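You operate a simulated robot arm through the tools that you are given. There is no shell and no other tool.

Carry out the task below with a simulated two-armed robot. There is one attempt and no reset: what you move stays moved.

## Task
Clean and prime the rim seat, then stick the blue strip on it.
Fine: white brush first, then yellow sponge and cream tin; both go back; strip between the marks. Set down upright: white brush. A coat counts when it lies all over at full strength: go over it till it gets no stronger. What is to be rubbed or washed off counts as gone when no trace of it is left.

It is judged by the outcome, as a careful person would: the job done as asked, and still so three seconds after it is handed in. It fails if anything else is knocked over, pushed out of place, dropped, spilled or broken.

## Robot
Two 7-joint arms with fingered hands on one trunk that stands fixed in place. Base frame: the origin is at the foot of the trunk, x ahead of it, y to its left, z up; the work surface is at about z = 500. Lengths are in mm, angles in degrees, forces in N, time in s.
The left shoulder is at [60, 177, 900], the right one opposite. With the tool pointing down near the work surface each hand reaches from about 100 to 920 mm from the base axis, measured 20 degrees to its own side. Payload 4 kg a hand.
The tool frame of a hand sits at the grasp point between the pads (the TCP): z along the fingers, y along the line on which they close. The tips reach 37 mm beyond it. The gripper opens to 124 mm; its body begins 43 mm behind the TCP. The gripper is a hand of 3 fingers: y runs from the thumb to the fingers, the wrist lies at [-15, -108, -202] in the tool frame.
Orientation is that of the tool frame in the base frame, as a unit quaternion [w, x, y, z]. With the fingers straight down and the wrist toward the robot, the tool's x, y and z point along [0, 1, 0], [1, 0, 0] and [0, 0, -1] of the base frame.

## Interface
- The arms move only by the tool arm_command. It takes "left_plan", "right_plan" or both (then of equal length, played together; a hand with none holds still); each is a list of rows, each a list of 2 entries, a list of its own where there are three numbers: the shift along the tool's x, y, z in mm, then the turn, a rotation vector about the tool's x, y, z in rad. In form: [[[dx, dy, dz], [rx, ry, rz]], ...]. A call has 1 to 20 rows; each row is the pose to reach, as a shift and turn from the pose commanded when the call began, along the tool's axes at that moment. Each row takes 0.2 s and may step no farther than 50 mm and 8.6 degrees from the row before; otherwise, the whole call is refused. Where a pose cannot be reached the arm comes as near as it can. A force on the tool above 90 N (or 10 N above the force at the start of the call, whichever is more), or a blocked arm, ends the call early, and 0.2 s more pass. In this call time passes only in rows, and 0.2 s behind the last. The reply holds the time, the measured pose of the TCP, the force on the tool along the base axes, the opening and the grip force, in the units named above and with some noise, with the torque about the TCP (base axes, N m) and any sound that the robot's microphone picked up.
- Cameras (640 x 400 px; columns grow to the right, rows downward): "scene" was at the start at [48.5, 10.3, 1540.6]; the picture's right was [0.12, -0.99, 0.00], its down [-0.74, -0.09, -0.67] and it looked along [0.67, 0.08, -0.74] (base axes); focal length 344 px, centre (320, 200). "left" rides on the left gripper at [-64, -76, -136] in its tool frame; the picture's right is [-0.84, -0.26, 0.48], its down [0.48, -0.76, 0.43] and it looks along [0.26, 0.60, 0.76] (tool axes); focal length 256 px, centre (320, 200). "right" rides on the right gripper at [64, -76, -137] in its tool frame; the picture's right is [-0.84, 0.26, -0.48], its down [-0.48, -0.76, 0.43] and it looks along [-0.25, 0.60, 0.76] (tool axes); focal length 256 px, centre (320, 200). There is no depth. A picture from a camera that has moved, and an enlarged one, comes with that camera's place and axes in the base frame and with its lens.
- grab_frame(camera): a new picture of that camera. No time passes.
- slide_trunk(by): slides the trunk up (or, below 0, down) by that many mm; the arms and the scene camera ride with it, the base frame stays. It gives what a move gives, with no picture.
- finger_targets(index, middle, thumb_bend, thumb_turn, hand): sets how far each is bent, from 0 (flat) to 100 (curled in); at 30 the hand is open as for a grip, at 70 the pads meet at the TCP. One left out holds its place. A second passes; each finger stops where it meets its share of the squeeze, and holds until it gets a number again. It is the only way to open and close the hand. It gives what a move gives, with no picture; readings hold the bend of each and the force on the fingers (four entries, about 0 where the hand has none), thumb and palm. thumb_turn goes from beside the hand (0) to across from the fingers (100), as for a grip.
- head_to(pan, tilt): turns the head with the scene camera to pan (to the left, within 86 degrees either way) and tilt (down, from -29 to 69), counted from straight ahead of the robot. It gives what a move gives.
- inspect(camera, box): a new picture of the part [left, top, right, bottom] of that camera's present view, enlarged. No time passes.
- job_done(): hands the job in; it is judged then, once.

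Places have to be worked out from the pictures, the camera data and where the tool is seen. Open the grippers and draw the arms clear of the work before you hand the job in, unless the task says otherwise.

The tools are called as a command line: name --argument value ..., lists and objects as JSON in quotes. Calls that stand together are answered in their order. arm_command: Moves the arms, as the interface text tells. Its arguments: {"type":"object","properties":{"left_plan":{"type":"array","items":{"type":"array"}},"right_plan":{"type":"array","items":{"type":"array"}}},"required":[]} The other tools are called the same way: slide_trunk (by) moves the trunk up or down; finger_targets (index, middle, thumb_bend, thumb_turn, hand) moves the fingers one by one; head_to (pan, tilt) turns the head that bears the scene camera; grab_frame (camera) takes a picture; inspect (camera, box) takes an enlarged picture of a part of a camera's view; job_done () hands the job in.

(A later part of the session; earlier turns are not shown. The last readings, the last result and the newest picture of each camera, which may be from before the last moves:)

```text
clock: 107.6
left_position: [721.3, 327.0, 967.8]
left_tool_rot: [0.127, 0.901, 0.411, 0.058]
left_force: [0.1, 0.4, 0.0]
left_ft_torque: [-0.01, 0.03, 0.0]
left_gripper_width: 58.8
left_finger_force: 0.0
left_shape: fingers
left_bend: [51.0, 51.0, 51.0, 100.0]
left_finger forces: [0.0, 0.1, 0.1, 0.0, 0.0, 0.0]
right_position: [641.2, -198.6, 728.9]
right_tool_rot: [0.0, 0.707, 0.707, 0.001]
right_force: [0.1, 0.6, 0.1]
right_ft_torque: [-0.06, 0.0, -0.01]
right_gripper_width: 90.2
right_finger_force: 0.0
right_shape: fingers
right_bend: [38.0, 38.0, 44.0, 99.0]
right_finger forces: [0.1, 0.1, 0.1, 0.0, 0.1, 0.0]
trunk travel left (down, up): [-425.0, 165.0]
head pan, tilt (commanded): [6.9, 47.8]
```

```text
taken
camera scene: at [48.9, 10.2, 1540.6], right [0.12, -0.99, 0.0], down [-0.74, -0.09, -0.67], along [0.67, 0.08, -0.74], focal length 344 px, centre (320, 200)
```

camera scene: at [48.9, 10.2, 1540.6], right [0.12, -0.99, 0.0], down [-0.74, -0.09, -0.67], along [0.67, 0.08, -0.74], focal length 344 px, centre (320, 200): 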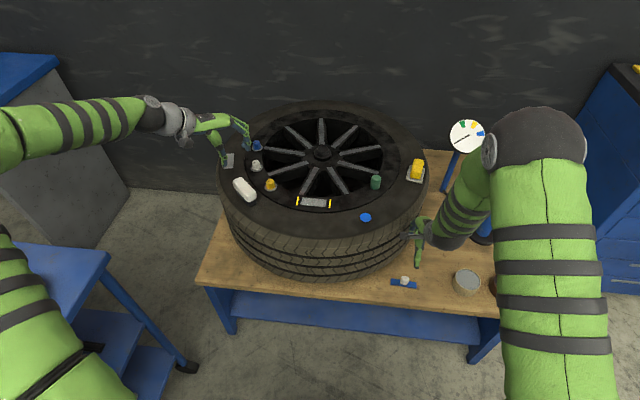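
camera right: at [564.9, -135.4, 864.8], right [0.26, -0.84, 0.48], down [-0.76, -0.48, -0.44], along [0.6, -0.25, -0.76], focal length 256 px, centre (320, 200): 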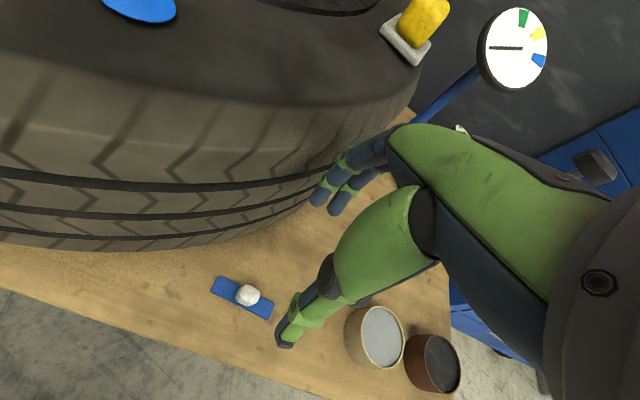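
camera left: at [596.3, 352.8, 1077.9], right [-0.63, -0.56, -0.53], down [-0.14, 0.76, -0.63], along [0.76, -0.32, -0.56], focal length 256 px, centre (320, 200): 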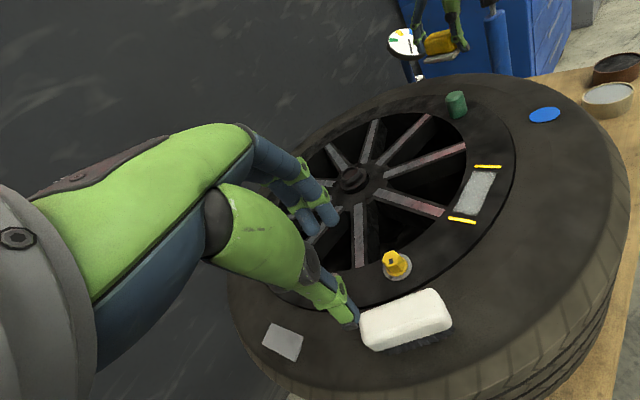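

I zoom on the strip and knob from this nearer view.

inspect --camera "right" --box '[200, 265, 290, 330]'

inspect --camera "scene" --box '[382, 265, 430, 297]'

```text
6.15 times, centred on (245, 298) of right
camera zoom: at [564.9, -135.4, 864.8], right [0.26, -0.84, 0.48], down [-0.76, -0.48, -0.44], along [0.6, -0.25, -0.76], focal length 1575 px, centre (782, -400)
```

zoom: 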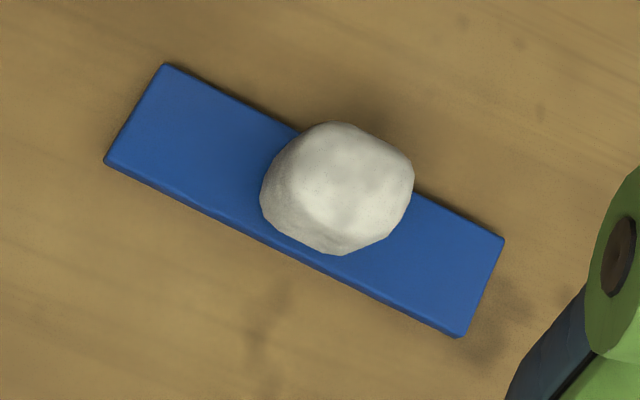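

```text
12.50 times, centred on (406, 281) of scene
camera zoom: at [48.9, 10.2, 1540.6], right [0.12, -0.99, 0.0], down [-0.74, -0.09, -0.67], along [0.67, 0.08, -0.74], focal length 4302 px, centre (-755, -812)
```

zoom: 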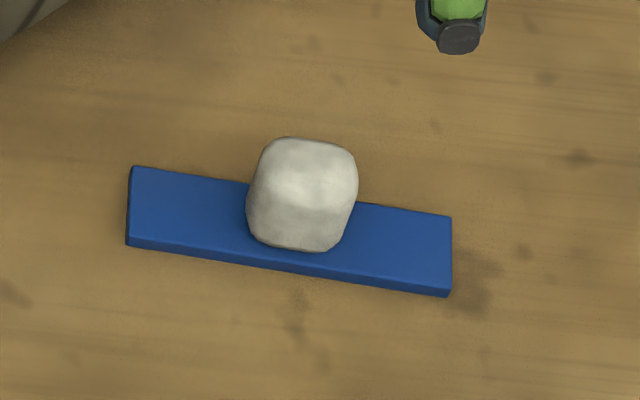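

Strip: centre (643.2,-197.2), yaw offset 3.4°, knob about 29×23×20 mm centred on it. I set the opening to ~62 mm, align yaw, and descend to z≈600 with the TCP 8 mm nearer the robot (as learned from the earlier grips).

finger_targets --hand "right" --index 49 --middle 49 --thumb_bend 49 --thumb_turn 100

arm_command --right_plan '[[[1, -3, 30], [0, 0, 0.03]], [[2, -6, 70], [0, 0, 0.0593]], [[2, -6, 105], [0, 0, 0.0593]], [[2, -6, 129], [0, 0, 0.0593]]]'

inspect --camera "right" --box '[220, 170, 400, 370]'

inspect --camera "scene" --box '[370, 235, 450, 300]'

```text
clock: 108.6
left_position: [720.9, 328.3, 969.5]
left_tool_rot: [0.126, 0.901, 0.411, 0.058]
left_force: [0.2, 0.7, 0.6]
left_ft_torque: [0.0, -0.04, -0.02]
left_gripper_width: 59.0
left_finger_force: 0.0
left_shape: fingers
left_bend: [51.0, 51.0, 51.0, 100.0]
left_finger forces: [0.1, 0.0, 0.0, 0.0, 0.0, 0.0]
right_position: [640.4, -198.5, 729.3]
right_tool_rot: [0.0, 0.707, 0.707, 0.0]
right_force: [-0.6, -0.3, 0.7]
right_ft_torque: [0.02, 0.0, 0.0]
right_gripper_width: 65.3
right_finger_force: 0.0
right_shape: fingers
right_bend: [49.0, 49.0, 49.0, 100.0]
right_finger forces: [0.0, 0.1, 0.0, 0.0, 0.0, 0.0]
trunk travel left (down, up): [-425.0, 165.0]
head pan, tilt (commanded): [6.9, 47.8]
```

```text
clock: 109.6
left_position: [720.9, 327.0, 969.1]
left_tool_rot: [0.126, 0.901, 0.41, 0.058]
left_force: [-0.3, 0.1, 0.3]
left_ft_torque: [0.01, 0.0, 0.0]
left_gripper_width: 59.0
left_finger_force: 0.1
left_shape: fingers
left_bend: [51.0, 51.0, 51.0, 100.0]
left_finger forces: [0.1, 0.0, 0.0, 0.1, 0.1, 0.1]
right_position: [634.1, -197.4, 598.7]
right_tool_rot: [-0.001, 0.728, 0.685, 0.001]
right_force: [-0.1, 0.7, -0.5]
right_ft_torque: [-0.03, 0.01, 0.0]
right_gripper_width: 65.6
right_finger_force: 0.0
right_shape: fingers
right_bend: [49.0, 49.0, 49.0, 100.0]
right_finger forces: [0.0, 0.1, 0.1, 0.0, 0.0, 0.0]
trunk travel left (down, up): [-425.0, 165.0]
head pan, tilt (commanded): [6.9, 47.8]
```

```text
2.00 times, centred on (310, 270) of right
camera zoom: at [562.5, -129.3, 734.7], right [0.21, -0.85, 0.48], down [-0.79, -0.44, -0.43], along [0.58, -0.29, -0.76], focal length 512 px, centre (340, 60)
```

zoom: 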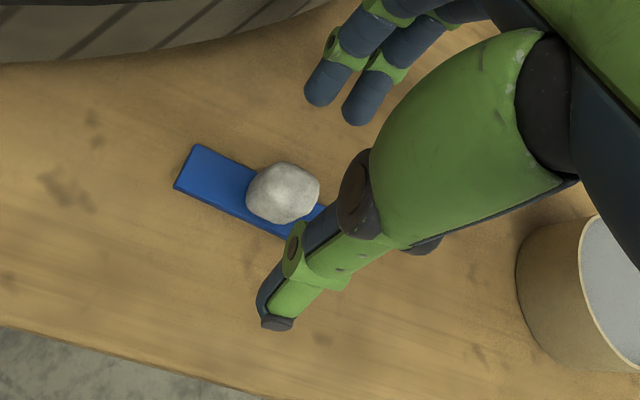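

```text
6.15 times, centred on (410, 268) of scene
camera zoom: at [48.8, 10.2, 1540.6], right [0.12, -0.99, 0.0], down [-0.74, -0.09, -0.67], along [0.67, 0.08, -0.74], focal length 2118 px, centre (-234, -215)
```

zoom: 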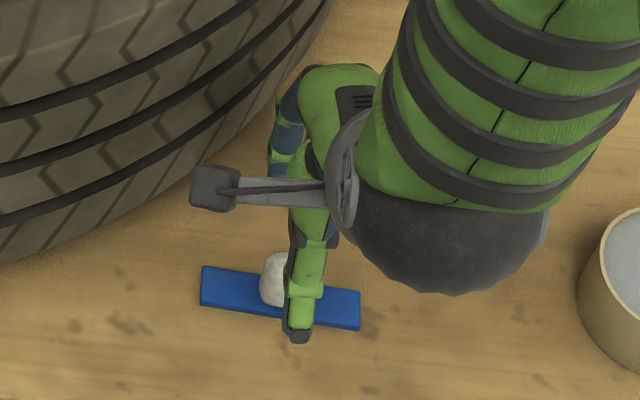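

Alignment looks right. I lower to z≈562, look, then continue.

arm_command --right_plan '[[[0, 0, 20], [0, 0, 0]], [[0, 0, 37], [0, 0, 0]]]'

inspect --camera "right" --box '[240, 170, 380, 330]'

inspect --camera "scene" --box '[380, 255, 430, 300]'

```text
clock: 110.2
left_position: [721.6, 328.0, 969.6]
left_tool_rot: [0.127, 0.901, 0.411, 0.057]
left_force: [0.1, 0.3, 0.2]
left_ft_torque: [0.01, 0.0, 0.02]
left_gripper_width: 58.7
left_finger_force: 0.0
left_shape: fingers
left_bend: [51.0, 51.0, 51.0, 100.0]
left_finger forces: [0.0, 0.1, 0.1, 0.0, 0.1, 0.0]
right_position: [635.9, -195.6, 562.1]
right_tool_rot: [0.0, 0.727, 0.687, 0.001]
right_force: [0.4, -0.2, -1.0]
right_ft_torque: [-0.01, 0.02, -0.03]
right_gripper_width: 65.5
right_finger_force: 0.1
right_shape: fingers
right_bend: [49.0, 49.0, 49.0, 100.0]
right_finger forces: [0.1, 0.1, 0.1, 0.1, 0.1, 0.0]
trunk travel left (down, up): [-425.0, 165.0]
head pan, tilt (commanded): [6.9, 47.8]
```

```text
2.50 times, centred on (310, 250) of right
camera zoom: at [563.8, -127.9, 697.8], right [0.21, -0.85, 0.48], down [-0.79, -0.44, -0.43], along [0.58, -0.29, -0.76], focal length 640 px, centre (345, 75)
```

zoom: 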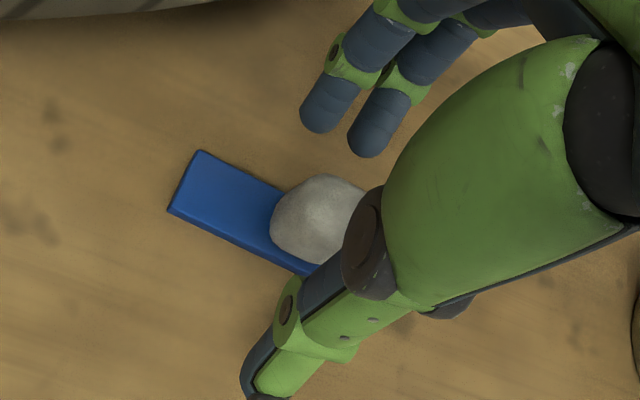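

```text
8.89 times, centred on (405, 278) of scene
camera zoom: at [48.8, 10.3, 1540.6], right [0.12, -0.99, 0.0], down [-0.74, -0.09, -0.67], along [0.67, 0.08, -0.74], focal length 3060 px, centre (-436, -489)
```

zoom: 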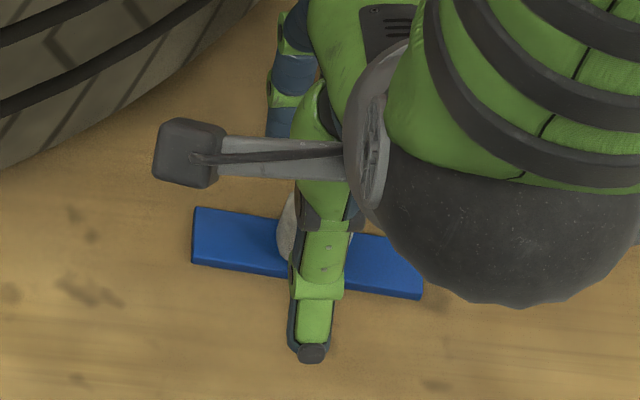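

Aligned. I lower the last 18 mm (tips just above the table) watching force.

arm_command --right_plan '[[[0, 2, 8], [0, 0, 0]], [[0, 2, 14], [0, 0, 0]], [[0, 2, 18], [0, 0, 0]]]'

finger_targets --hand "right" --index 56 --middle 56 --thumb_bend 56

inspect --camera "right" --box '[240, 170, 380, 330]'

inspect --camera "scene" --box '[380, 255, 430, 300]'

```text
clock: 111.0
left_position: [721.6, 327.6, 968.6]
left_tool_rot: [0.127, 0.901, 0.41, 0.057]
left_force: [-0.6, 0.4, -0.6]
left_ft_torque: [0.01, -0.01, 0.02]
left_gripper_width: 59.0
left_finger_force: 0.0
left_shape: fingers
left_bend: [51.0, 51.0, 51.0, 100.0]
left_finger forces: [0.0, 0.0, 0.1, 0.1, 0.0, 0.0]
right_position: [639.0, -196.5, 544.4]
right_tool_rot: [0.001, 0.728, 0.686, 0.0]
right_force: [-0.3, 0.8, -0.1]
right_ft_torque: [-0.02, 0.01, 0.0]
right_gripper_width: 65.5
right_finger_force: 0.0
right_shape: fingers
right_bend: [49.0, 49.0, 49.0, 100.0]
right_finger forces: [0.0, 0.1, 0.0, 0.1, 0.0, 0.0]
trunk travel left (down, up): [-425.0, 165.0]
head pan, tilt (commanded): [6.9, 47.8]
```

```text
clock: 112.0
left_position: [721.1, 327.1, 968.5]
left_tool_rot: [0.126, 0.901, 0.411, 0.058]
left_force: [-0.1, 0.3, -0.8]
left_ft_torque: [0.01, 0.0, 0.02]
left_gripper_width: 58.8
left_finger_force: 0.1
left_shape: fingers
left_bend: [51.0, 51.0, 51.0, 100.0]
left_finger forces: [0.1, 0.0, 0.0, 0.0, 0.1, 0.0]
right_position: [636.9, -196.7, 545.3]
right_tool_rot: [0.001, 0.727, 0.686, 0.0]
right_force: [-0.6, 1.0, 0.1]
right_ft_torque: [0.0, -0.02, 0.02]
right_gripper_width: 43.9
right_finger_force: 0.0
right_shape: fingers
right_bend: [56.0, 56.0, 56.0, 100.0]
right_finger forces: [0.0, 0.0, 0.0, 0.0, 0.0, 0.1]
trunk travel left (down, up): [-425.0, 165.0]
head pan, tilt (commanded): [6.9, 47.8]
```

```text
2.50 times, centred on (310, 250) of right
camera zoom: at [564.7, -128.2, 680.4], right [0.21, -0.85, 0.48], down [-0.79, -0.44, -0.43], along [0.58, -0.29, -0.76], focal length 640 px, centre (345, 75)
```

zoom: 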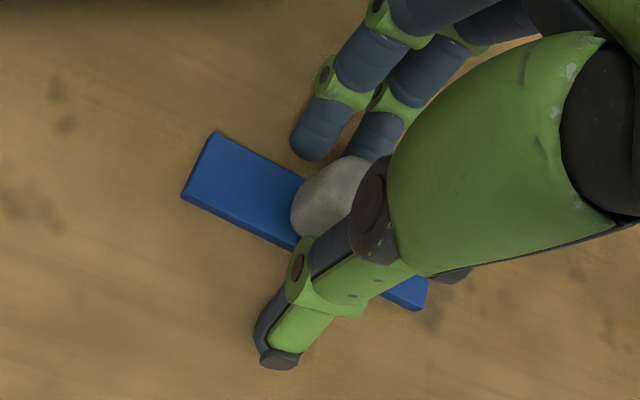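

```text
8.89 times, centred on (405, 278) of scene
camera zoom: at [48.6, 10.3, 1540.6], right [0.12, -0.99, 0.0], down [-0.74, -0.09, -0.67], along [0.67, 0.08, -0.74], focal length 3060 px, centre (-436, -489)
```

zoom: 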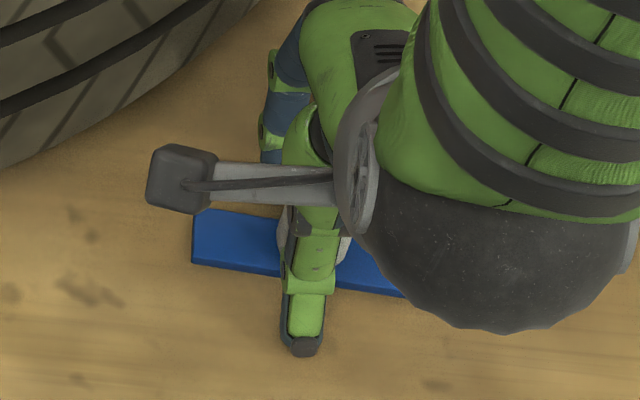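

No contact yet at 44 mm. I close to 59 and look at forces.

finger_targets --hand "right" --index 59 --middle 59 --thumb_bend 59

inspect --camera "right" --box '[240, 170, 380, 330]'

```text
clock: 113.0
left_position: [720.8, 328.7, 968.4]
left_tool_rot: [0.127, 0.901, 0.41, 0.058]
left_force: [-0.2, 0.5, 0.3]
left_ft_torque: [0.01, 0.01, 0.01]
left_gripper_width: 58.8
left_finger_force: 0.0
left_shape: fingers
left_bend: [51.0, 51.0, 51.0, 100.0]
left_finger forces: [0.1, 0.1, 0.0, 0.1, 0.1, 0.0]
right_position: [638.0, -196.9, 543.2]
right_tool_rot: [0.001, 0.728, 0.685, 0.0]
right_force: [0.2, 0.4, -0.1]
right_ft_torque: [0.02, 0.01, 0.02]
right_gripper_width: 34.7
right_finger_force: 0.0
right_shape: fingers
right_bend: [59.0, 59.0, 59.0, 100.0]
right_finger forces: [0.0, 0.0, 0.0, 0.0, 0.0, 0.1]
trunk travel left (down, up): [-425.0, 165.0]
head pan, tilt (commanded): [6.9, 47.8]
```

```text
2.50 times, centred on (310, 250) of right
camera zoom: at [564.7, -128.2, 680.4], right [0.21, -0.85, 0.48], down [-0.79, -0.44, -0.43], along [0.58, -0.29, -0.76], focal length 640 px, centre (345, 75)
```

zoom: 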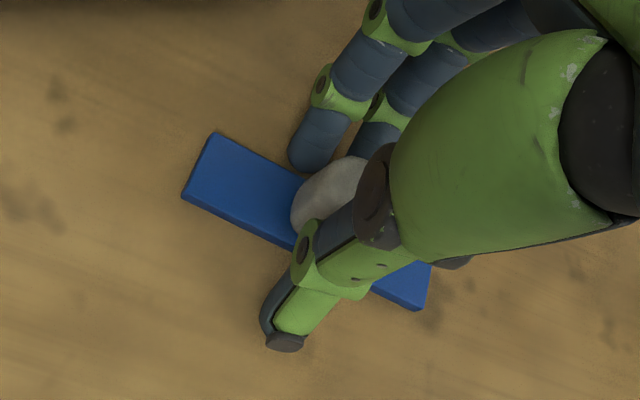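

Still free; I continue to 62.

finger_targets --hand "right" --index 62 --middle 62 --thumb_bend 62

inspect --camera "right" --box '[240, 170, 380, 330]'

inspect --camera "scene" --box '[380, 255, 430, 300]'

```text
clock: 114.0
left_position: [721.5, 326.8, 968.6]
left_tool_rot: [0.127, 0.901, 0.411, 0.058]
left_force: [-0.5, -0.1, 0.5]
left_ft_torque: [-0.01, 0.01, 0.0]
left_gripper_width: 58.9
left_finger_force: 0.1
left_shape: fingers
left_bend: [51.0, 51.0, 51.0, 100.0]
left_finger forces: [0.0, 0.0, 0.0, 0.0, 0.0, 0.0]
right_position: [637.9, -196.3, 543.7]
right_tool_rot: [0.0, 0.728, 0.686, 0.0]
right_force: [0.1, -0.3, 0.4]
right_ft_torque: [-0.01, -0.04, -0.03]
right_gripper_width: 26.9
right_finger_force: 1.5
right_shape: fingers
right_bend: [61.0, 62.0, 62.0, 100.0]
right_finger forces: [0.5, 0.5, 0.1, 0.0, 1.1, 0.1]
trunk travel left (down, up): [-425.0, 165.0]
head pan, tilt (commanded): [6.9, 47.8]
```

```text
2.50 times, centred on (310, 250) of right
camera zoom: at [564.7, -128.2, 680.4], right [0.21, -0.85, 0.48], down [-0.79, -0.44, -0.43], along [0.58, -0.29, -0.76], focal length 640 px, centre (345, 75)
```

zoom: 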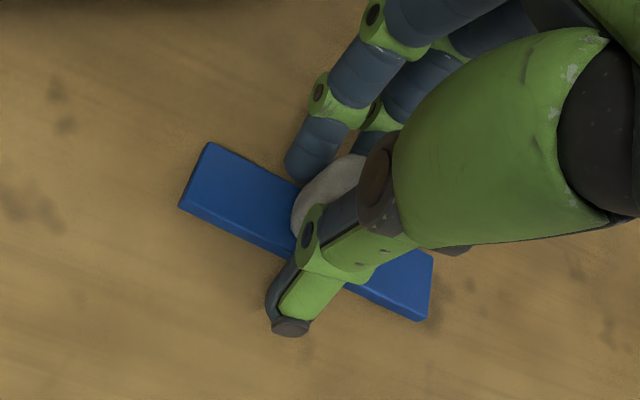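

```text
8.89 times, centred on (405, 278) of scene
camera zoom: at [48.6, 10.3, 1540.6], right [0.12, -0.99, 0.0], down [-0.74, -0.09, -0.67], along [0.67, 0.08, -0.74], focal length 3060 px, centre (-436, -489)
```

zoom: 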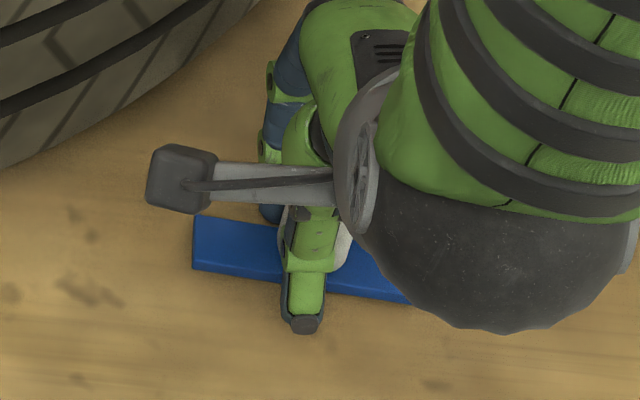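

Contact on all three fingers (0.5/0.5/1.1 N), strip still flat on the table. I close to squeeze.

finger_targets --hand "right" --index 70 --middle 70 --thumb_bend 70

inspect --camera "right" --box '[240, 170, 380, 330]'

inspect --camera "scene" --box '[380, 255, 430, 300]'

```text
clock: 115.0
left_position: [720.8, 327.6, 968.7]
left_tool_rot: [0.126, 0.901, 0.41, 0.058]
left_force: [-0.8, -0.5, -0.4]
left_ft_torque: [0.01, -0.03, 0.0]
left_gripper_width: 59.0
left_finger_force: 0.0
left_shape: fingers
left_bend: [51.0, 51.0, 51.0, 100.0]
left_finger forces: [0.0, 0.1, 0.0, 0.0, 0.0, 0.1]
right_position: [638.2, -196.3, 544.0]
right_tool_rot: [0.001, 0.728, 0.686, 0.001]
right_force: [2.6, -0.9, 3.6]
right_ft_torque: [-0.01, -0.15, 0.0]
right_gripper_width: 20.7
right_finger_force: 14.0
right_shape: fingers
right_bend: [64.0, 65.0, 67.0, 100.0]
right_finger forces: [8.0, 7.0, 0.0, 0.0, 14.1, 0.0]
trunk travel left (down, up): [-425.0, 165.0]
head pan, tilt (commanded): [6.9, 47.8]
```

```text
2.50 times, centred on (310, 250) of right
camera zoom: at [564.9, -128.2, 680.7], right [0.21, -0.85, 0.48], down [-0.79, -0.44, -0.44], along [0.58, -0.29, -0.76], focal length 640 px, centre (345, 75)
```

zoom: 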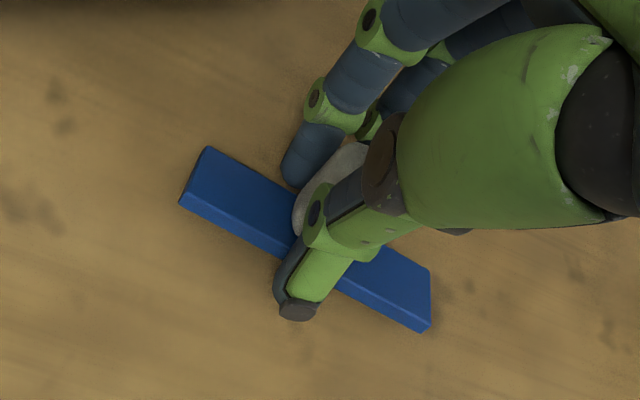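

```text
8.89 times, centred on (405, 278) of scene
camera zoom: at [48.4, 10.4, 1540.6], right [0.12, -0.99, 0.0], down [-0.74, -0.09, -0.67], along [0.67, 0.08, -0.74], focal length 3060 px, centre (-436, -489)
```

zoom: 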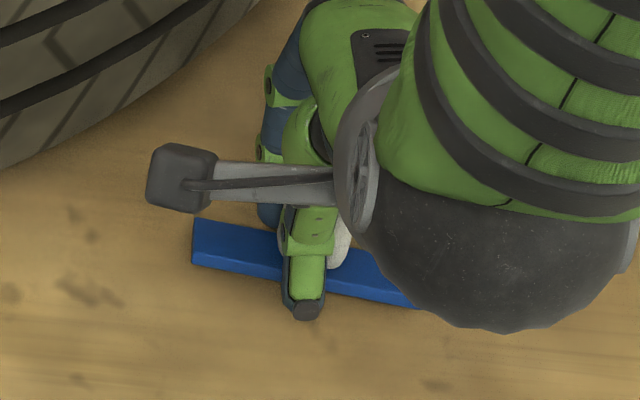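

Gripped with ~14 N; the strip seems slightly rolled about its long axis. I lift 100 mm to check.

arm_command --right_plan '[[[0, 0, -8], [0, 0, 0]], [[0, 0, -30], [0, 0, 0]], [[0, 0, -65], [0, 0, 0]], [[0, 0, -105], [0, 0, 0]]]'

inspect --camera "right" --box '[240, 170, 380, 330]'

inspect --camera "scene" --box '[380, 235, 440, 290]'

```text
clock: 116.0
left_position: [721.4, 327.3, 970.3]
left_tool_rot: [0.126, 0.901, 0.411, 0.058]
left_force: [-0.5, 1.3, 0.6]
left_ft_torque: [-0.01, 0.0, 0.0]
left_gripper_width: 58.6
left_finger_force: 0.0
left_shape: fingers
left_bend: [51.0, 51.0, 51.0, 100.0]
left_finger forces: [0.0, 0.0, 0.0, 0.1, 0.0, 0.0]
right_position: [637.0, -195.7, 649.7]
right_tool_rot: [0.0, 0.727, 0.687, 0.0]
right_force: [0.0, -0.6, -0.8]
right_ft_torque: [-0.01, -0.01, 0.02]
right_gripper_width: 20.3
right_finger_force: 14.1
right_shape: fingers
right_bend: [64.0, 65.0, 67.0, 100.0]
right_finger forces: [7.7, 6.9, 0.0, 0.0, 14.3, 0.0]
trunk travel left (down, up): [-425.0, 165.0]
head pan, tilt (commanded): [6.9, 47.8]
```

```text
2.50 times, centred on (310, 250) of right
camera zoom: at [564.6, -127.6, 786.2], right [0.21, -0.85, 0.48], down [-0.79, -0.44, -0.43], along [0.58, -0.29, -0.76], focal length 640 px, centre (345, 75)
```

zoom: 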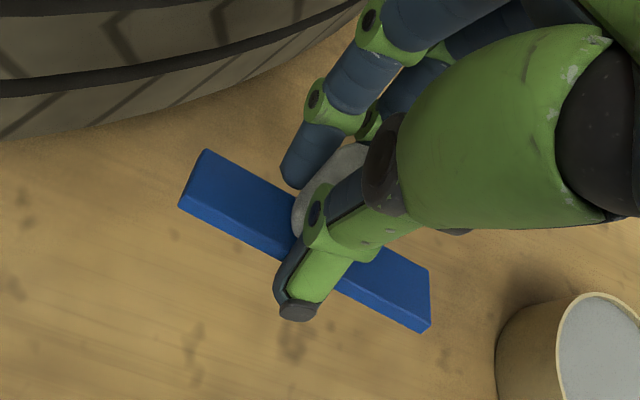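

```text
7.27 times, centred on (410, 262) of scene
camera zoom: at [48.2, 10.4, 1540.5], right [0.12, -0.99, 0.0], down [-0.74, -0.09, -0.67], along [0.67, 0.08, -0.74], focal length 2503 px, centre (-334, -254)
```

zoom: 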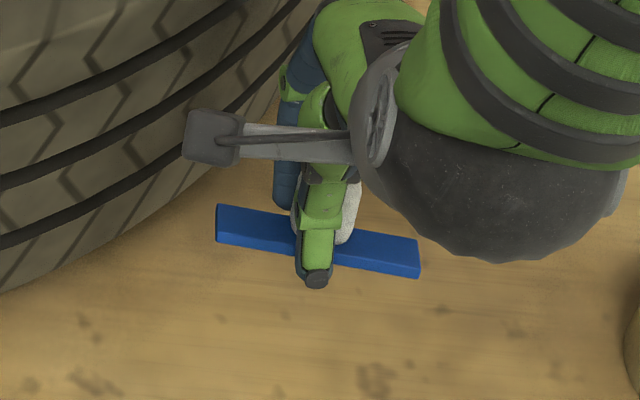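

The strip is held, rolled about 19° like the brush was (it follows the finger pads' lean), so I will tilt the hand ~19° to level it. First I lift it to z≈900 and carry it over the seat.

arm_command --right_plan '[[[0, 0, -42], [0, 0, 0]], [[0, 0, -84], [0, 0, 0]], [[0, 0, -126], [0, 0, 0]], [[0, 0, -168], [0, 0, 0]], [[0, 0, -210], [0, 0, 0]], [[0, 0, -250], [0, 0, 0]]]'

arm_command --right_plan '[[[39, 7, 0], [0, 0, -0.0074]], [[78, 14, 0], [0, 0, -0.0148]], [[117, 21, 0], [0, 0, -0.0222]], [[156, 29, 0], [0, 0, -0.0297]], [[195, 36, 0], [0, 0, -0.0371]], [[234, 43, 0], [0, 0, -0.0445]], [[273, 50, 0], [0, 0, -0.0519]], [[311, 57.7, 0], [0, 0, -0.0593]]]'

arm_command --right_plan '[[[0, 0, 0], [-0.11, 0, 0]], [[0, 0, 0], [-0.22, 0, 0]], [[0, 0, 0], [-0.33, 0, 0]]]'

grab_frame --camera "left"

grab_frame --camera "right"

grab_frame --camera "scene"

```text
clock: 117.4
left_position: [721.3, 326.8, 970.2]
left_tool_rot: [0.127, 0.901, 0.411, 0.058]
left_force: [-0.1, 1.2, 0.2]
left_ft_torque: [0.02, -0.03, -0.02]
left_gripper_width: 58.7
left_finger_force: 0.1
left_shape: fingers
left_bend: [51.0, 51.0, 51.0, 100.0]
left_finger forces: [0.1, 0.0, 0.0, 0.1, 0.0, 0.1]
right_position: [635.8, -196.5, 900.9]
right_tool_rot: [-0.001, 0.727, 0.686, -0.001]
right_force: [0.6, -0.3, 0.3]
right_ft_torque: [0.01, -0.01, 0.0]
right_gripper_width: 20.4
right_finger_force: 14.5
right_shape: fingers
right_bend: [64.0, 65.0, 67.0, 100.0]
right_finger forces: [7.6, 6.7, 0.0, 0.1, 14.2, 0.1]
trunk travel left (down, up): [-425.0, 165.0]
head pan, tilt (commanded): [6.9, 47.8]
```

```text
clock: 119.2
left_position: [720.0, 328.2, 967.9]
left_tool_rot: [0.127, 0.901, 0.412, 0.058]
left_force: [-0.4, 0.2, -0.6]
left_ft_torque: [0.02, -0.02, -0.03]
left_gripper_width: 59.0
left_finger_force: 0.1
left_shape: fingers
left_bend: [51.0, 51.0, 51.0, 100.0]
left_finger forces: [0.0, 0.0, 0.1, 0.0, 0.0, 0.0]
right_position: [713.1, 111.4, 901.3]
right_tool_rot: [-0.001, 0.708, 0.706, 0.001]
right_force: [0.2, 0.2, -0.3]
right_ft_torque: [0.01, 0.0, 0.02]
right_gripper_width: 20.4
right_finger_force: 14.0
right_shape: fingers
right_bend: [64.0, 65.0, 67.0, 100.0]
right_finger forces: [7.3, 6.5, 0.0, 0.1, 13.9, 0.0]
trunk travel left (down, up): [-425.0, 165.0]
head pan, tilt (commanded): [6.9, 47.8]
```

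```text
clock: 120.0
left_position: [721.7, 327.1, 969.4]
left_tool_rot: [0.127, 0.901, 0.411, 0.058]
left_force: [-1.0, -0.3, -0.5]
left_ft_torque: [-0.01, -0.03, 0.0]
left_gripper_width: 59.1
left_finger_force: 0.1
left_shape: fingers
left_bend: [51.0, 51.0, 51.0, 100.0]
left_finger forces: [0.0, 0.1, 0.1, 0.1, 0.1, 0.1]
right_position: [714.9, 110.9, 900.5]
right_tool_rot: [0.116, 0.698, 0.697, 0.117]
right_force: [0.0, 0.2, 1.0]
right_ft_torque: [0.0, 0.0, 0.03]
right_gripper_width: 20.4
right_finger_force: 14.0
right_shape: fingers
right_bend: [64.0, 65.0, 67.0, 100.0]
right_finger forces: [7.4, 6.6, 0.1, 0.0, 13.9, 0.0]
trunk travel left (down, up): [-425.0, 165.0]
head pan, tilt (commanded): [6.9, 47.8]
```

```text
taken
camera left: at [596.1, 352.7, 1078.1], right [-0.63, -0.56, -0.53], down [-0.14, 0.76, -0.63], along [0.76, -0.32, -0.57], focal length 256 px, centre (320, 200)
```

left: 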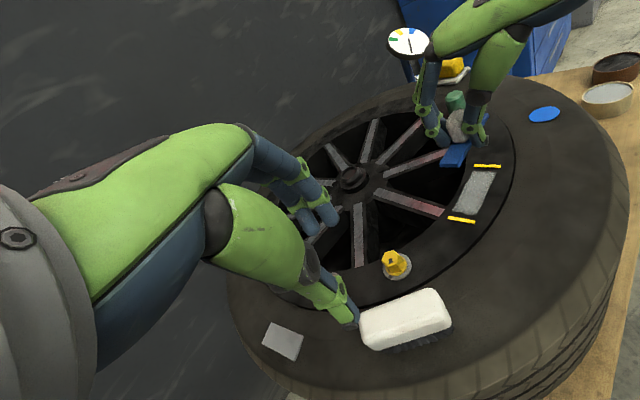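

```text
taken
camera right: at [597.1, 174.1, 1003.9], right [0.09, -0.84, 0.54], down [-0.58, -0.48, -0.66], along [0.81, -0.25, -0.52], focal length 256 px, centre (320, 200)
```

right: 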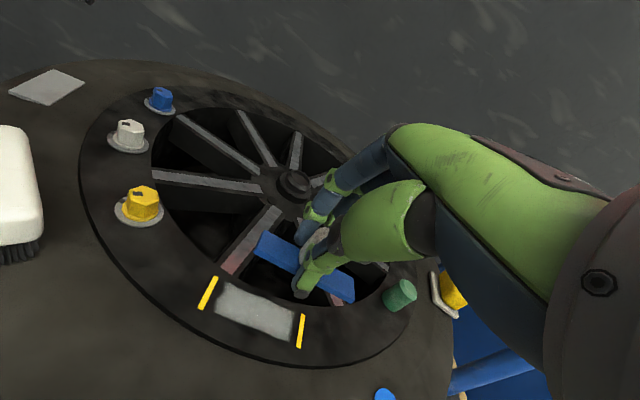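

```text
taken
camera scene: at [48.4, 10.6, 1540.6], right [0.12, -0.99, 0.0], down [-0.74, -0.09, -0.67], along [0.67, 0.08, -0.74], focal length 344 px, centre (320, 200)
```

scene: 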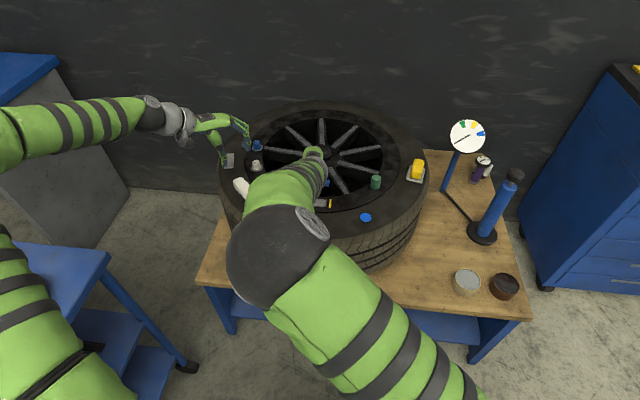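

Both wrist cameras see the strip and the seat well. I zoom in to check level and alignment.

inspect --camera "left" --box '[400, 80, 540, 240]'

inspect --camera "right" --box '[180, 200, 400, 360]'

```text
2.50 times, centred on (470, 160) of left
camera zoom: at [596.1, 352.7, 1078.1], right [-0.63, -0.56, -0.53], down [-0.14, 0.76, -0.63], along [0.76, -0.32, -0.57], focal length 640 px, centre (-55, 300)
```

zoom: 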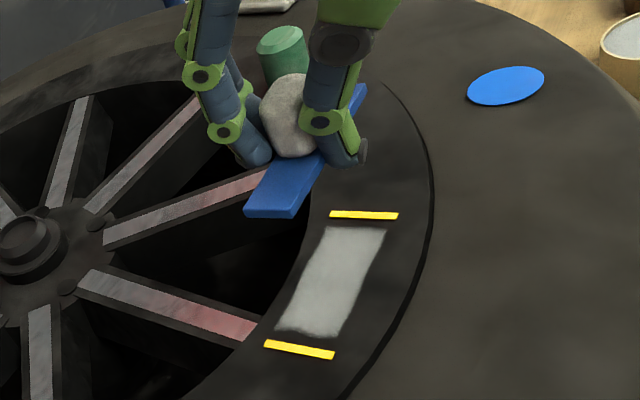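

```text
2.50 times, centred on (290, 280) of right
camera zoom: at [597.1, 174.1, 1003.9], right [0.09, -0.84, 0.54], down [-0.58, -0.48, -0.66], along [0.81, -0.25, -0.52], focal length 640 px, centre (395, 0)
```

zoom: 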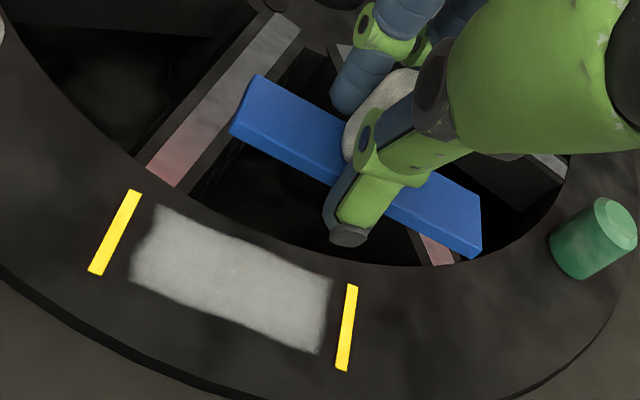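

The strip is level; I triangulate its centre at about (730,107) with its bottom 42 mm below the TCP. I correct by (-3,+3.5) mm and lower to ~19 mm above the seat.

arm_command --right_plan '[[[1.8, -8, 15], [0, 0, 0]], [[3.6, -16, 38], [0, 0, 0]], [[3.6, -23.7, 60.6], [0, 0, 0]]]'

inspect --camera "left" --box '[430, 110, 530, 230]'

inspect --camera "right" --box '[180, 180, 400, 340]'

```text
clock: 120.8
left_position: [719.9, 327.1, 968.4]
left_tool_rot: [0.127, 0.901, 0.411, 0.058]
left_force: [-0.3, -0.5, 0.6]
left_ft_torque: [-0.02, 0.0, 0.0]
left_gripper_width: 59.0
left_finger_force: 0.0
left_shape: fingers
left_bend: [51.0, 51.0, 51.0, 100.0]
left_finger forces: [0.0, 0.0, 0.0, 0.0, 0.0, 0.1]
right_position: [710.5, 114.9, 833.1]
right_tool_rot: [0.116, 0.698, 0.697, 0.116]
right_force: [-0.3, 0.5, -1.0]
right_ft_torque: [-0.03, 0.02, 0.01]
right_gripper_width: 20.2
right_finger_force: 14.2
right_shape: fingers
right_bend: [64.0, 65.0, 67.0, 100.0]
right_finger forces: [7.4, 6.6, 0.0, 0.0, 13.9, 0.0]
trunk travel left (down, up): [-425.0, 165.0]
head pan, tilt (commanded): [6.9, 47.8]
```

```text
3.33 times, centred on (480, 170) of left
camera zoom: at [596.3, 352.5, 1078.0], right [-0.63, -0.56, -0.53], down [-0.14, 0.76, -0.63], along [0.76, -0.32, -0.57], focal length 853 px, centre (-213, 300)
```

zoom: 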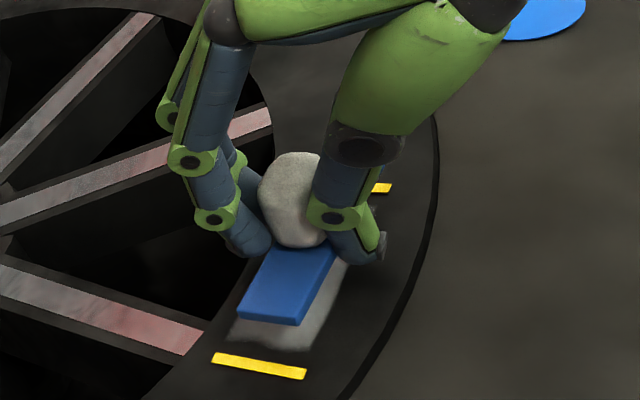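

```text
2.50 times, centred on (290, 260) of right
camera zoom: at [593.6, 178.1, 937.6], right [0.09, -0.84, 0.54], down [-0.58, -0.48, -0.66], along [0.81, -0.25, -0.53], focal length 640 px, centre (395, 50)
```

zoom: 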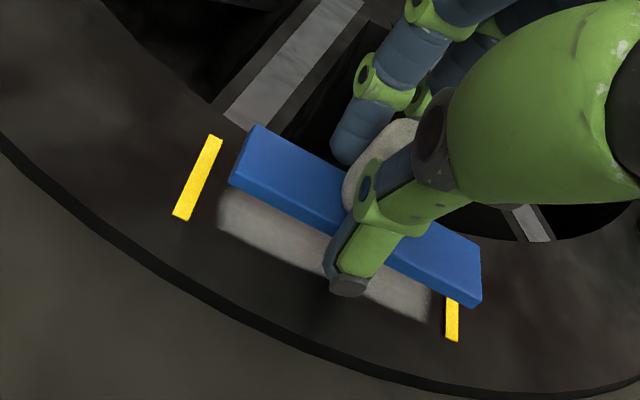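

Strip bottom is ~19 mm above the seat, centre about (725,111.3). I move +2.5 mm in x and lower 13 mm, then re-measure.

arm_command --right_plan '[[[0, 1, 4], [0, 0, 0]], [[0, -1.85, 13.1], [0, 0, 0]]]'

inspect --camera "left" --box '[440, 130, 520, 230]'

inspect --camera "right" --box '[220, 180, 400, 320]'

```text
clock: 121.4
left_position: [721.0, 327.1, 968.3]
left_tool_rot: [0.126, 0.901, 0.412, 0.058]
left_force: [-0.4, 0.8, 0.6]
left_ft_torque: [0.01, -0.02, -0.01]
left_gripper_width: 58.9
left_finger_force: 0.0
left_shape: fingers
left_bend: [51.0, 51.0, 51.0, 100.0]
left_finger forces: [0.0, 0.1, 0.0, 0.0, 0.1, 0.0]
right_position: [712.8, 114.3, 820.7]
right_tool_rot: [0.116, 0.697, 0.698, 0.117]
right_force: [-0.4, -0.9, -0.1]
right_ft_torque: [0.02, -0.02, -0.02]
right_gripper_width: 20.3
right_finger_force: 13.5
right_shape: fingers
right_bend: [64.0, 65.0, 67.0, 100.0]
right_finger forces: [7.4, 6.6, 0.0, 0.1, 13.9, 0.0]
trunk travel left (down, up): [-425.0, 165.0]
head pan, tilt (commanded): [6.9, 47.8]
```

```text
4.00 times, centred on (480, 180) of left
camera zoom: at [596.3, 352.5, 1078.0], right [-0.63, -0.56, -0.53], down [-0.14, 0.76, -0.63], along [0.76, -0.32, -0.57], focal length 1024 px, centre (-320, 280)
```

zoom: 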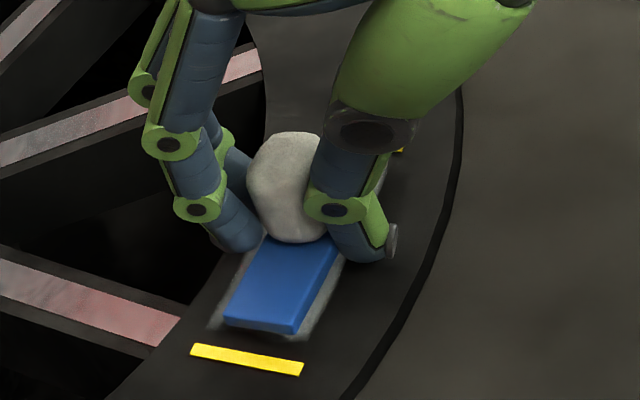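

```text
2.86 times, centred on (310, 250) of right
camera zoom: at [596.1, 177.4, 924.1], right [0.09, -0.84, 0.54], down [-0.58, -0.48, -0.66], along [0.81, -0.25, -0.53], focal length 731 px, centre (349, 57)
```

zoom: 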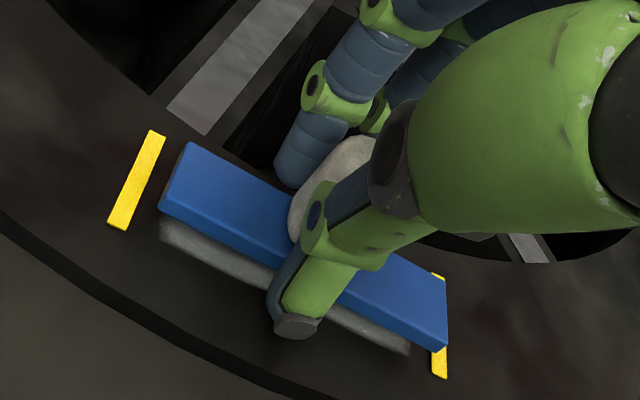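

I estimate the strip's centre now at about (724.5,109.5), ~9 mm above the seat. I shift (+2.5,+1.5) and lower 6 mm, then check again.

arm_command --right_plan '[[[1.5, 2.37, 0.8], [0, 0, 0]], [[1.5, 0.42, 6.5], [0, 0, 0]]]'

inspect --camera "left" --box '[440, 130, 520, 230]'

inspect --camera "right" --box '[220, 180, 400, 320]'

grab_frame --camera "scene"

```text
clock: 122.0
left_position: [719.8, 327.3, 969.4]
left_tool_rot: [0.127, 0.901, 0.411, 0.057]
left_force: [0.0, 0.2, -0.2]
left_ft_torque: [0.01, -0.03, 0.03]
left_gripper_width: 58.9
left_finger_force: 0.1
left_shape: fingers
left_bend: [51.0, 51.0, 51.0, 100.0]
left_finger forces: [0.0, 0.0, 0.1, 0.0, 0.0, 0.0]
right_position: [716.6, 115.5, 814.7]
right_tool_rot: [0.116, 0.697, 0.698, 0.117]
right_force: [-0.8, 0.0, 4.8]
right_ft_torque: [-0.02, 0.12, -0.01]
right_gripper_width: 20.1
right_finger_force: 16.3
right_shape: fingers
right_bend: [64.0, 65.0, 67.0, 100.0]
right_finger forces: [7.4, 6.8, 0.0, 0.0, 19.0, 0.1]
trunk travel left (down, up): [-425.0, 165.0]
head pan, tilt (commanded): [6.9, 47.8]
```

```text
4.00 times, centred on (480, 180) of left
camera zoom: at [595.8, 352.4, 1078.5], right [-0.63, -0.56, -0.53], down [-0.14, 0.77, -0.63], along [0.76, -0.32, -0.57], focal length 1024 px, centre (-320, 280)
```

zoom: 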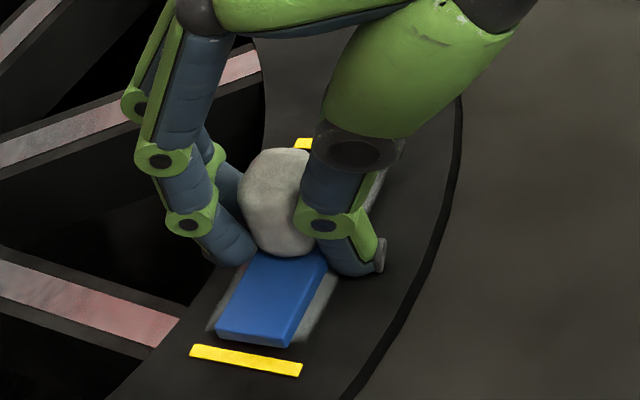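

```text
2.86 times, centred on (310, 250) of right
camera zoom: at [598.8, 179.3, 919.0], right [0.09, -0.84, 0.54], down [-0.58, -0.48, -0.66], along [0.81, -0.25, -0.53], focal length 731 px, centre (349, 57)
```

zoom: 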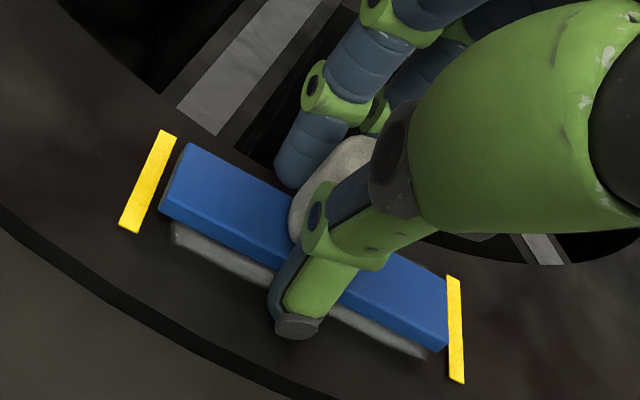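

```text
taken
camera scene: at [48.0, 10.3, 1540.7], right [0.12, -0.99, 0.0], down [-0.74, -0.09, -0.67], along [0.67, 0.08, -0.74], focal length 344 px, centre (320, 200)
```

scene: 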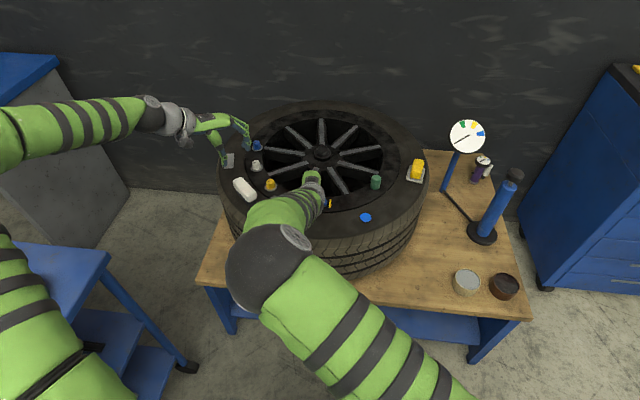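

The thumb tip is touching the seat before the strip does (thumb 19 N), though the strip is nicely centred between the marks. I raise 8 mm, reduce the hand tilt to ~7° so the thumb clears, and shift to keep the strip over its place.

arm_command --right_plan '[[[-0.3, 2.6, -7.5], [0, 0, 0]], [[-0.6, 5, -7], [0.1, 0, 0]], [[-0.6, 8.65, -5.5], [0.2, 0, 0]]]'

inspect --camera "left" --box '[440, 130, 520, 230]'

inspect --camera "right" --box '[220, 200, 400, 340]'

```text
clock: 122.8
left_position: [721.0, 326.9, 969.1]
left_tool_rot: [0.127, 0.901, 0.411, 0.058]
left_force: [0.2, 0.2, 0.3]
left_ft_torque: [0.01, 0.02, 0.02]
left_gripper_width: 58.9
left_finger_force: 0.2
left_shape: fingers
left_bend: [51.0, 51.0, 51.0, 100.0]
left_finger forces: [0.0, 0.1, 0.0, 0.0, 0.0, 0.0]
right_position: [722.2, 114.4, 821.9]
right_tool_rot: [0.045, 0.705, 0.706, 0.046]
right_force: [0.3, -0.3, -2.2]
right_ft_torque: [0.03, 0.03, 0.0]
right_gripper_width: 20.2
right_finger_force: 13.8
right_shape: fingers
right_bend: [64.0, 65.0, 67.0, 100.0]
right_finger forces: [7.6, 6.8, 0.0, 0.1, 13.0, 0.1]
trunk travel left (down, up): [-425.0, 165.0]
head pan, tilt (commanded): [6.9, 47.8]
```

```text
4.00 times, centred on (480, 180) of left
camera zoom: at [596.5, 352.4, 1077.9], right [-0.63, -0.56, -0.53], down [-0.14, 0.77, -0.63], along [0.76, -0.32, -0.57], focal length 1024 px, centre (-320, 280)
```

zoom: 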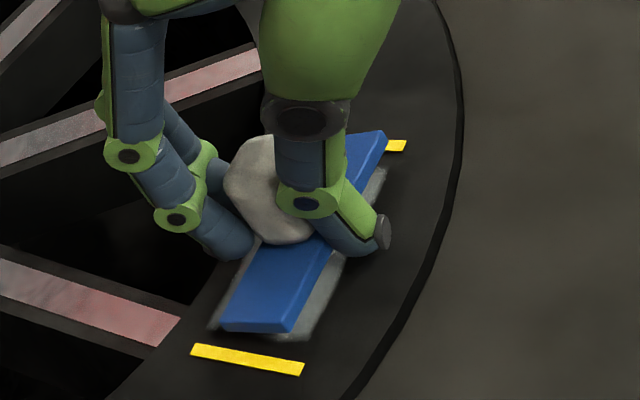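

```text
2.86 times, centred on (310, 270) of right
camera zoom: at [628.0, 179.0, 947.8], right [0.19, -0.84, 0.51], down [-0.7, -0.48, -0.53], along [0.69, -0.25, -0.68], focal length 731 px, centre (349, 0)
```

zoom: 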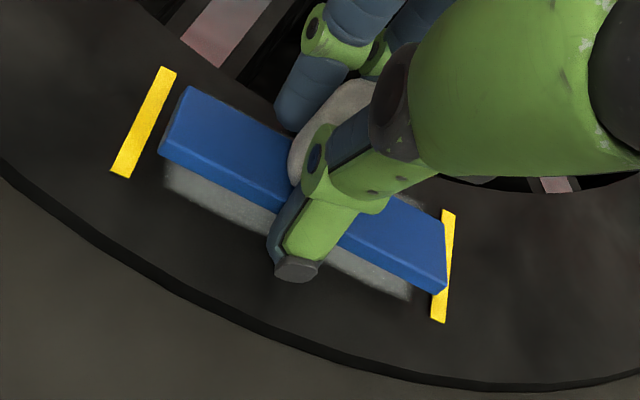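

The thumb is clear now. I lower in small steps, watching force to feel the strip touch down.

arm_command --right_plan '[[[0, -0.4, 3], [0, 0, 0]]]'

arm_command --right_plan '[[[0, -0.3, 2], [0, 0, 0]]]'

inspect --camera "left" --box '[440, 130, 520, 230]'

inspect --camera "right" --box '[220, 200, 400, 340]'

```text
clock: 123.2
left_position: [720.2, 327.0, 969.8]
left_tool_rot: [0.127, 0.901, 0.41, 0.058]
left_force: [-1.0, 0.8, 0.0]
left_ft_torque: [0.02, 0.02, 0.0]
left_gripper_width: 58.9
left_finger_force: 0.1
left_shape: fingers
left_bend: [51.0, 51.0, 51.0, 100.0]
left_finger forces: [0.1, 0.0, 0.0, 0.1, 0.0, 0.0]
right_position: [721.8, 114.6, 819.4]
right_tool_rot: [0.046, 0.706, 0.705, 0.046]
right_force: [0.1, -0.3, -1.0]
right_ft_torque: [-0.02, -0.01, 0.0]
right_gripper_width: 20.3
right_finger_force: 13.7
right_shape: fingers
right_bend: [64.0, 65.0, 67.0, 100.0]
right_finger forces: [7.7, 6.6, 0.0, 0.1, 13.4, 0.0]
trunk travel left (down, up): [-425.0, 165.0]
head pan, tilt (commanded): [6.9, 47.8]
```

```text
clock: 123.6
left_position: [720.6, 326.5, 969.6]
left_tool_rot: [0.126, 0.901, 0.411, 0.058]
left_force: [0.5, 1.1, 0.4]
left_ft_torque: [-0.01, 0.0, 0.01]
left_gripper_width: 58.4
left_finger_force: 0.2
left_shape: fingers
left_bend: [51.0, 51.0, 51.0, 100.0]
left_finger forces: [0.0, 0.0, 0.0, 0.0, 0.0, 0.0]
right_position: [720.6, 114.3, 818.1]
right_tool_rot: [0.045, 0.706, 0.705, 0.045]
right_force: [0.7, 0.3, -1.0]
right_ft_torque: [-0.02, -0.03, -0.01]
right_gripper_width: 20.1
right_finger_force: 13.9
right_shape: fingers
right_bend: [64.0, 65.0, 67.0, 100.0]
right_finger forces: [7.5, 6.6, 0.0, 0.0, 13.7, 0.0]
trunk travel left (down, up): [-425.0, 165.0]
head pan, tilt (commanded): [6.9, 47.8]
```

```text
4.00 times, centred on (480, 180) of left
camera zoom: at [596.2, 352.5, 1078.1], right [-0.63, -0.56, -0.53], down [-0.14, 0.76, -0.63], along [0.76, -0.32, -0.57], focal length 1024 px, centre (-320, 280)
```

zoom: 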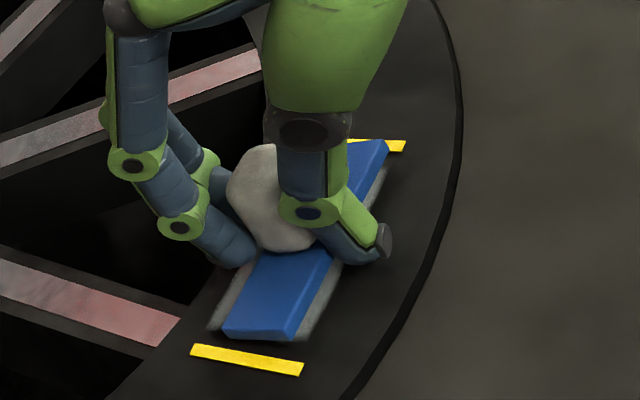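

```text
2.86 times, centred on (310, 270) of right
camera zoom: at [628.0, 178.6, 942.9], right [0.19, -0.84, 0.51], down [-0.7, -0.48, -0.53], along [0.69, -0.25, -0.68], focal length 731 px, centre (349, 0)
```

zoom: 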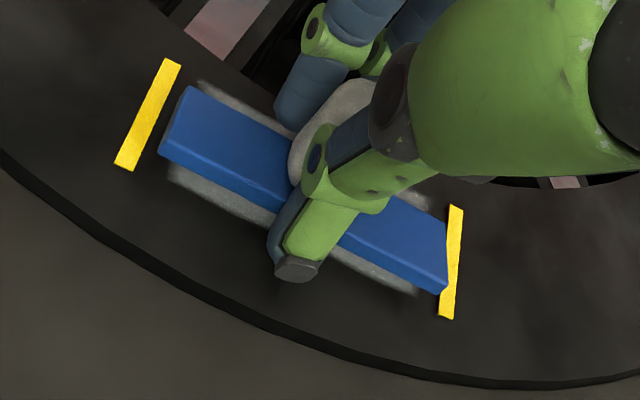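

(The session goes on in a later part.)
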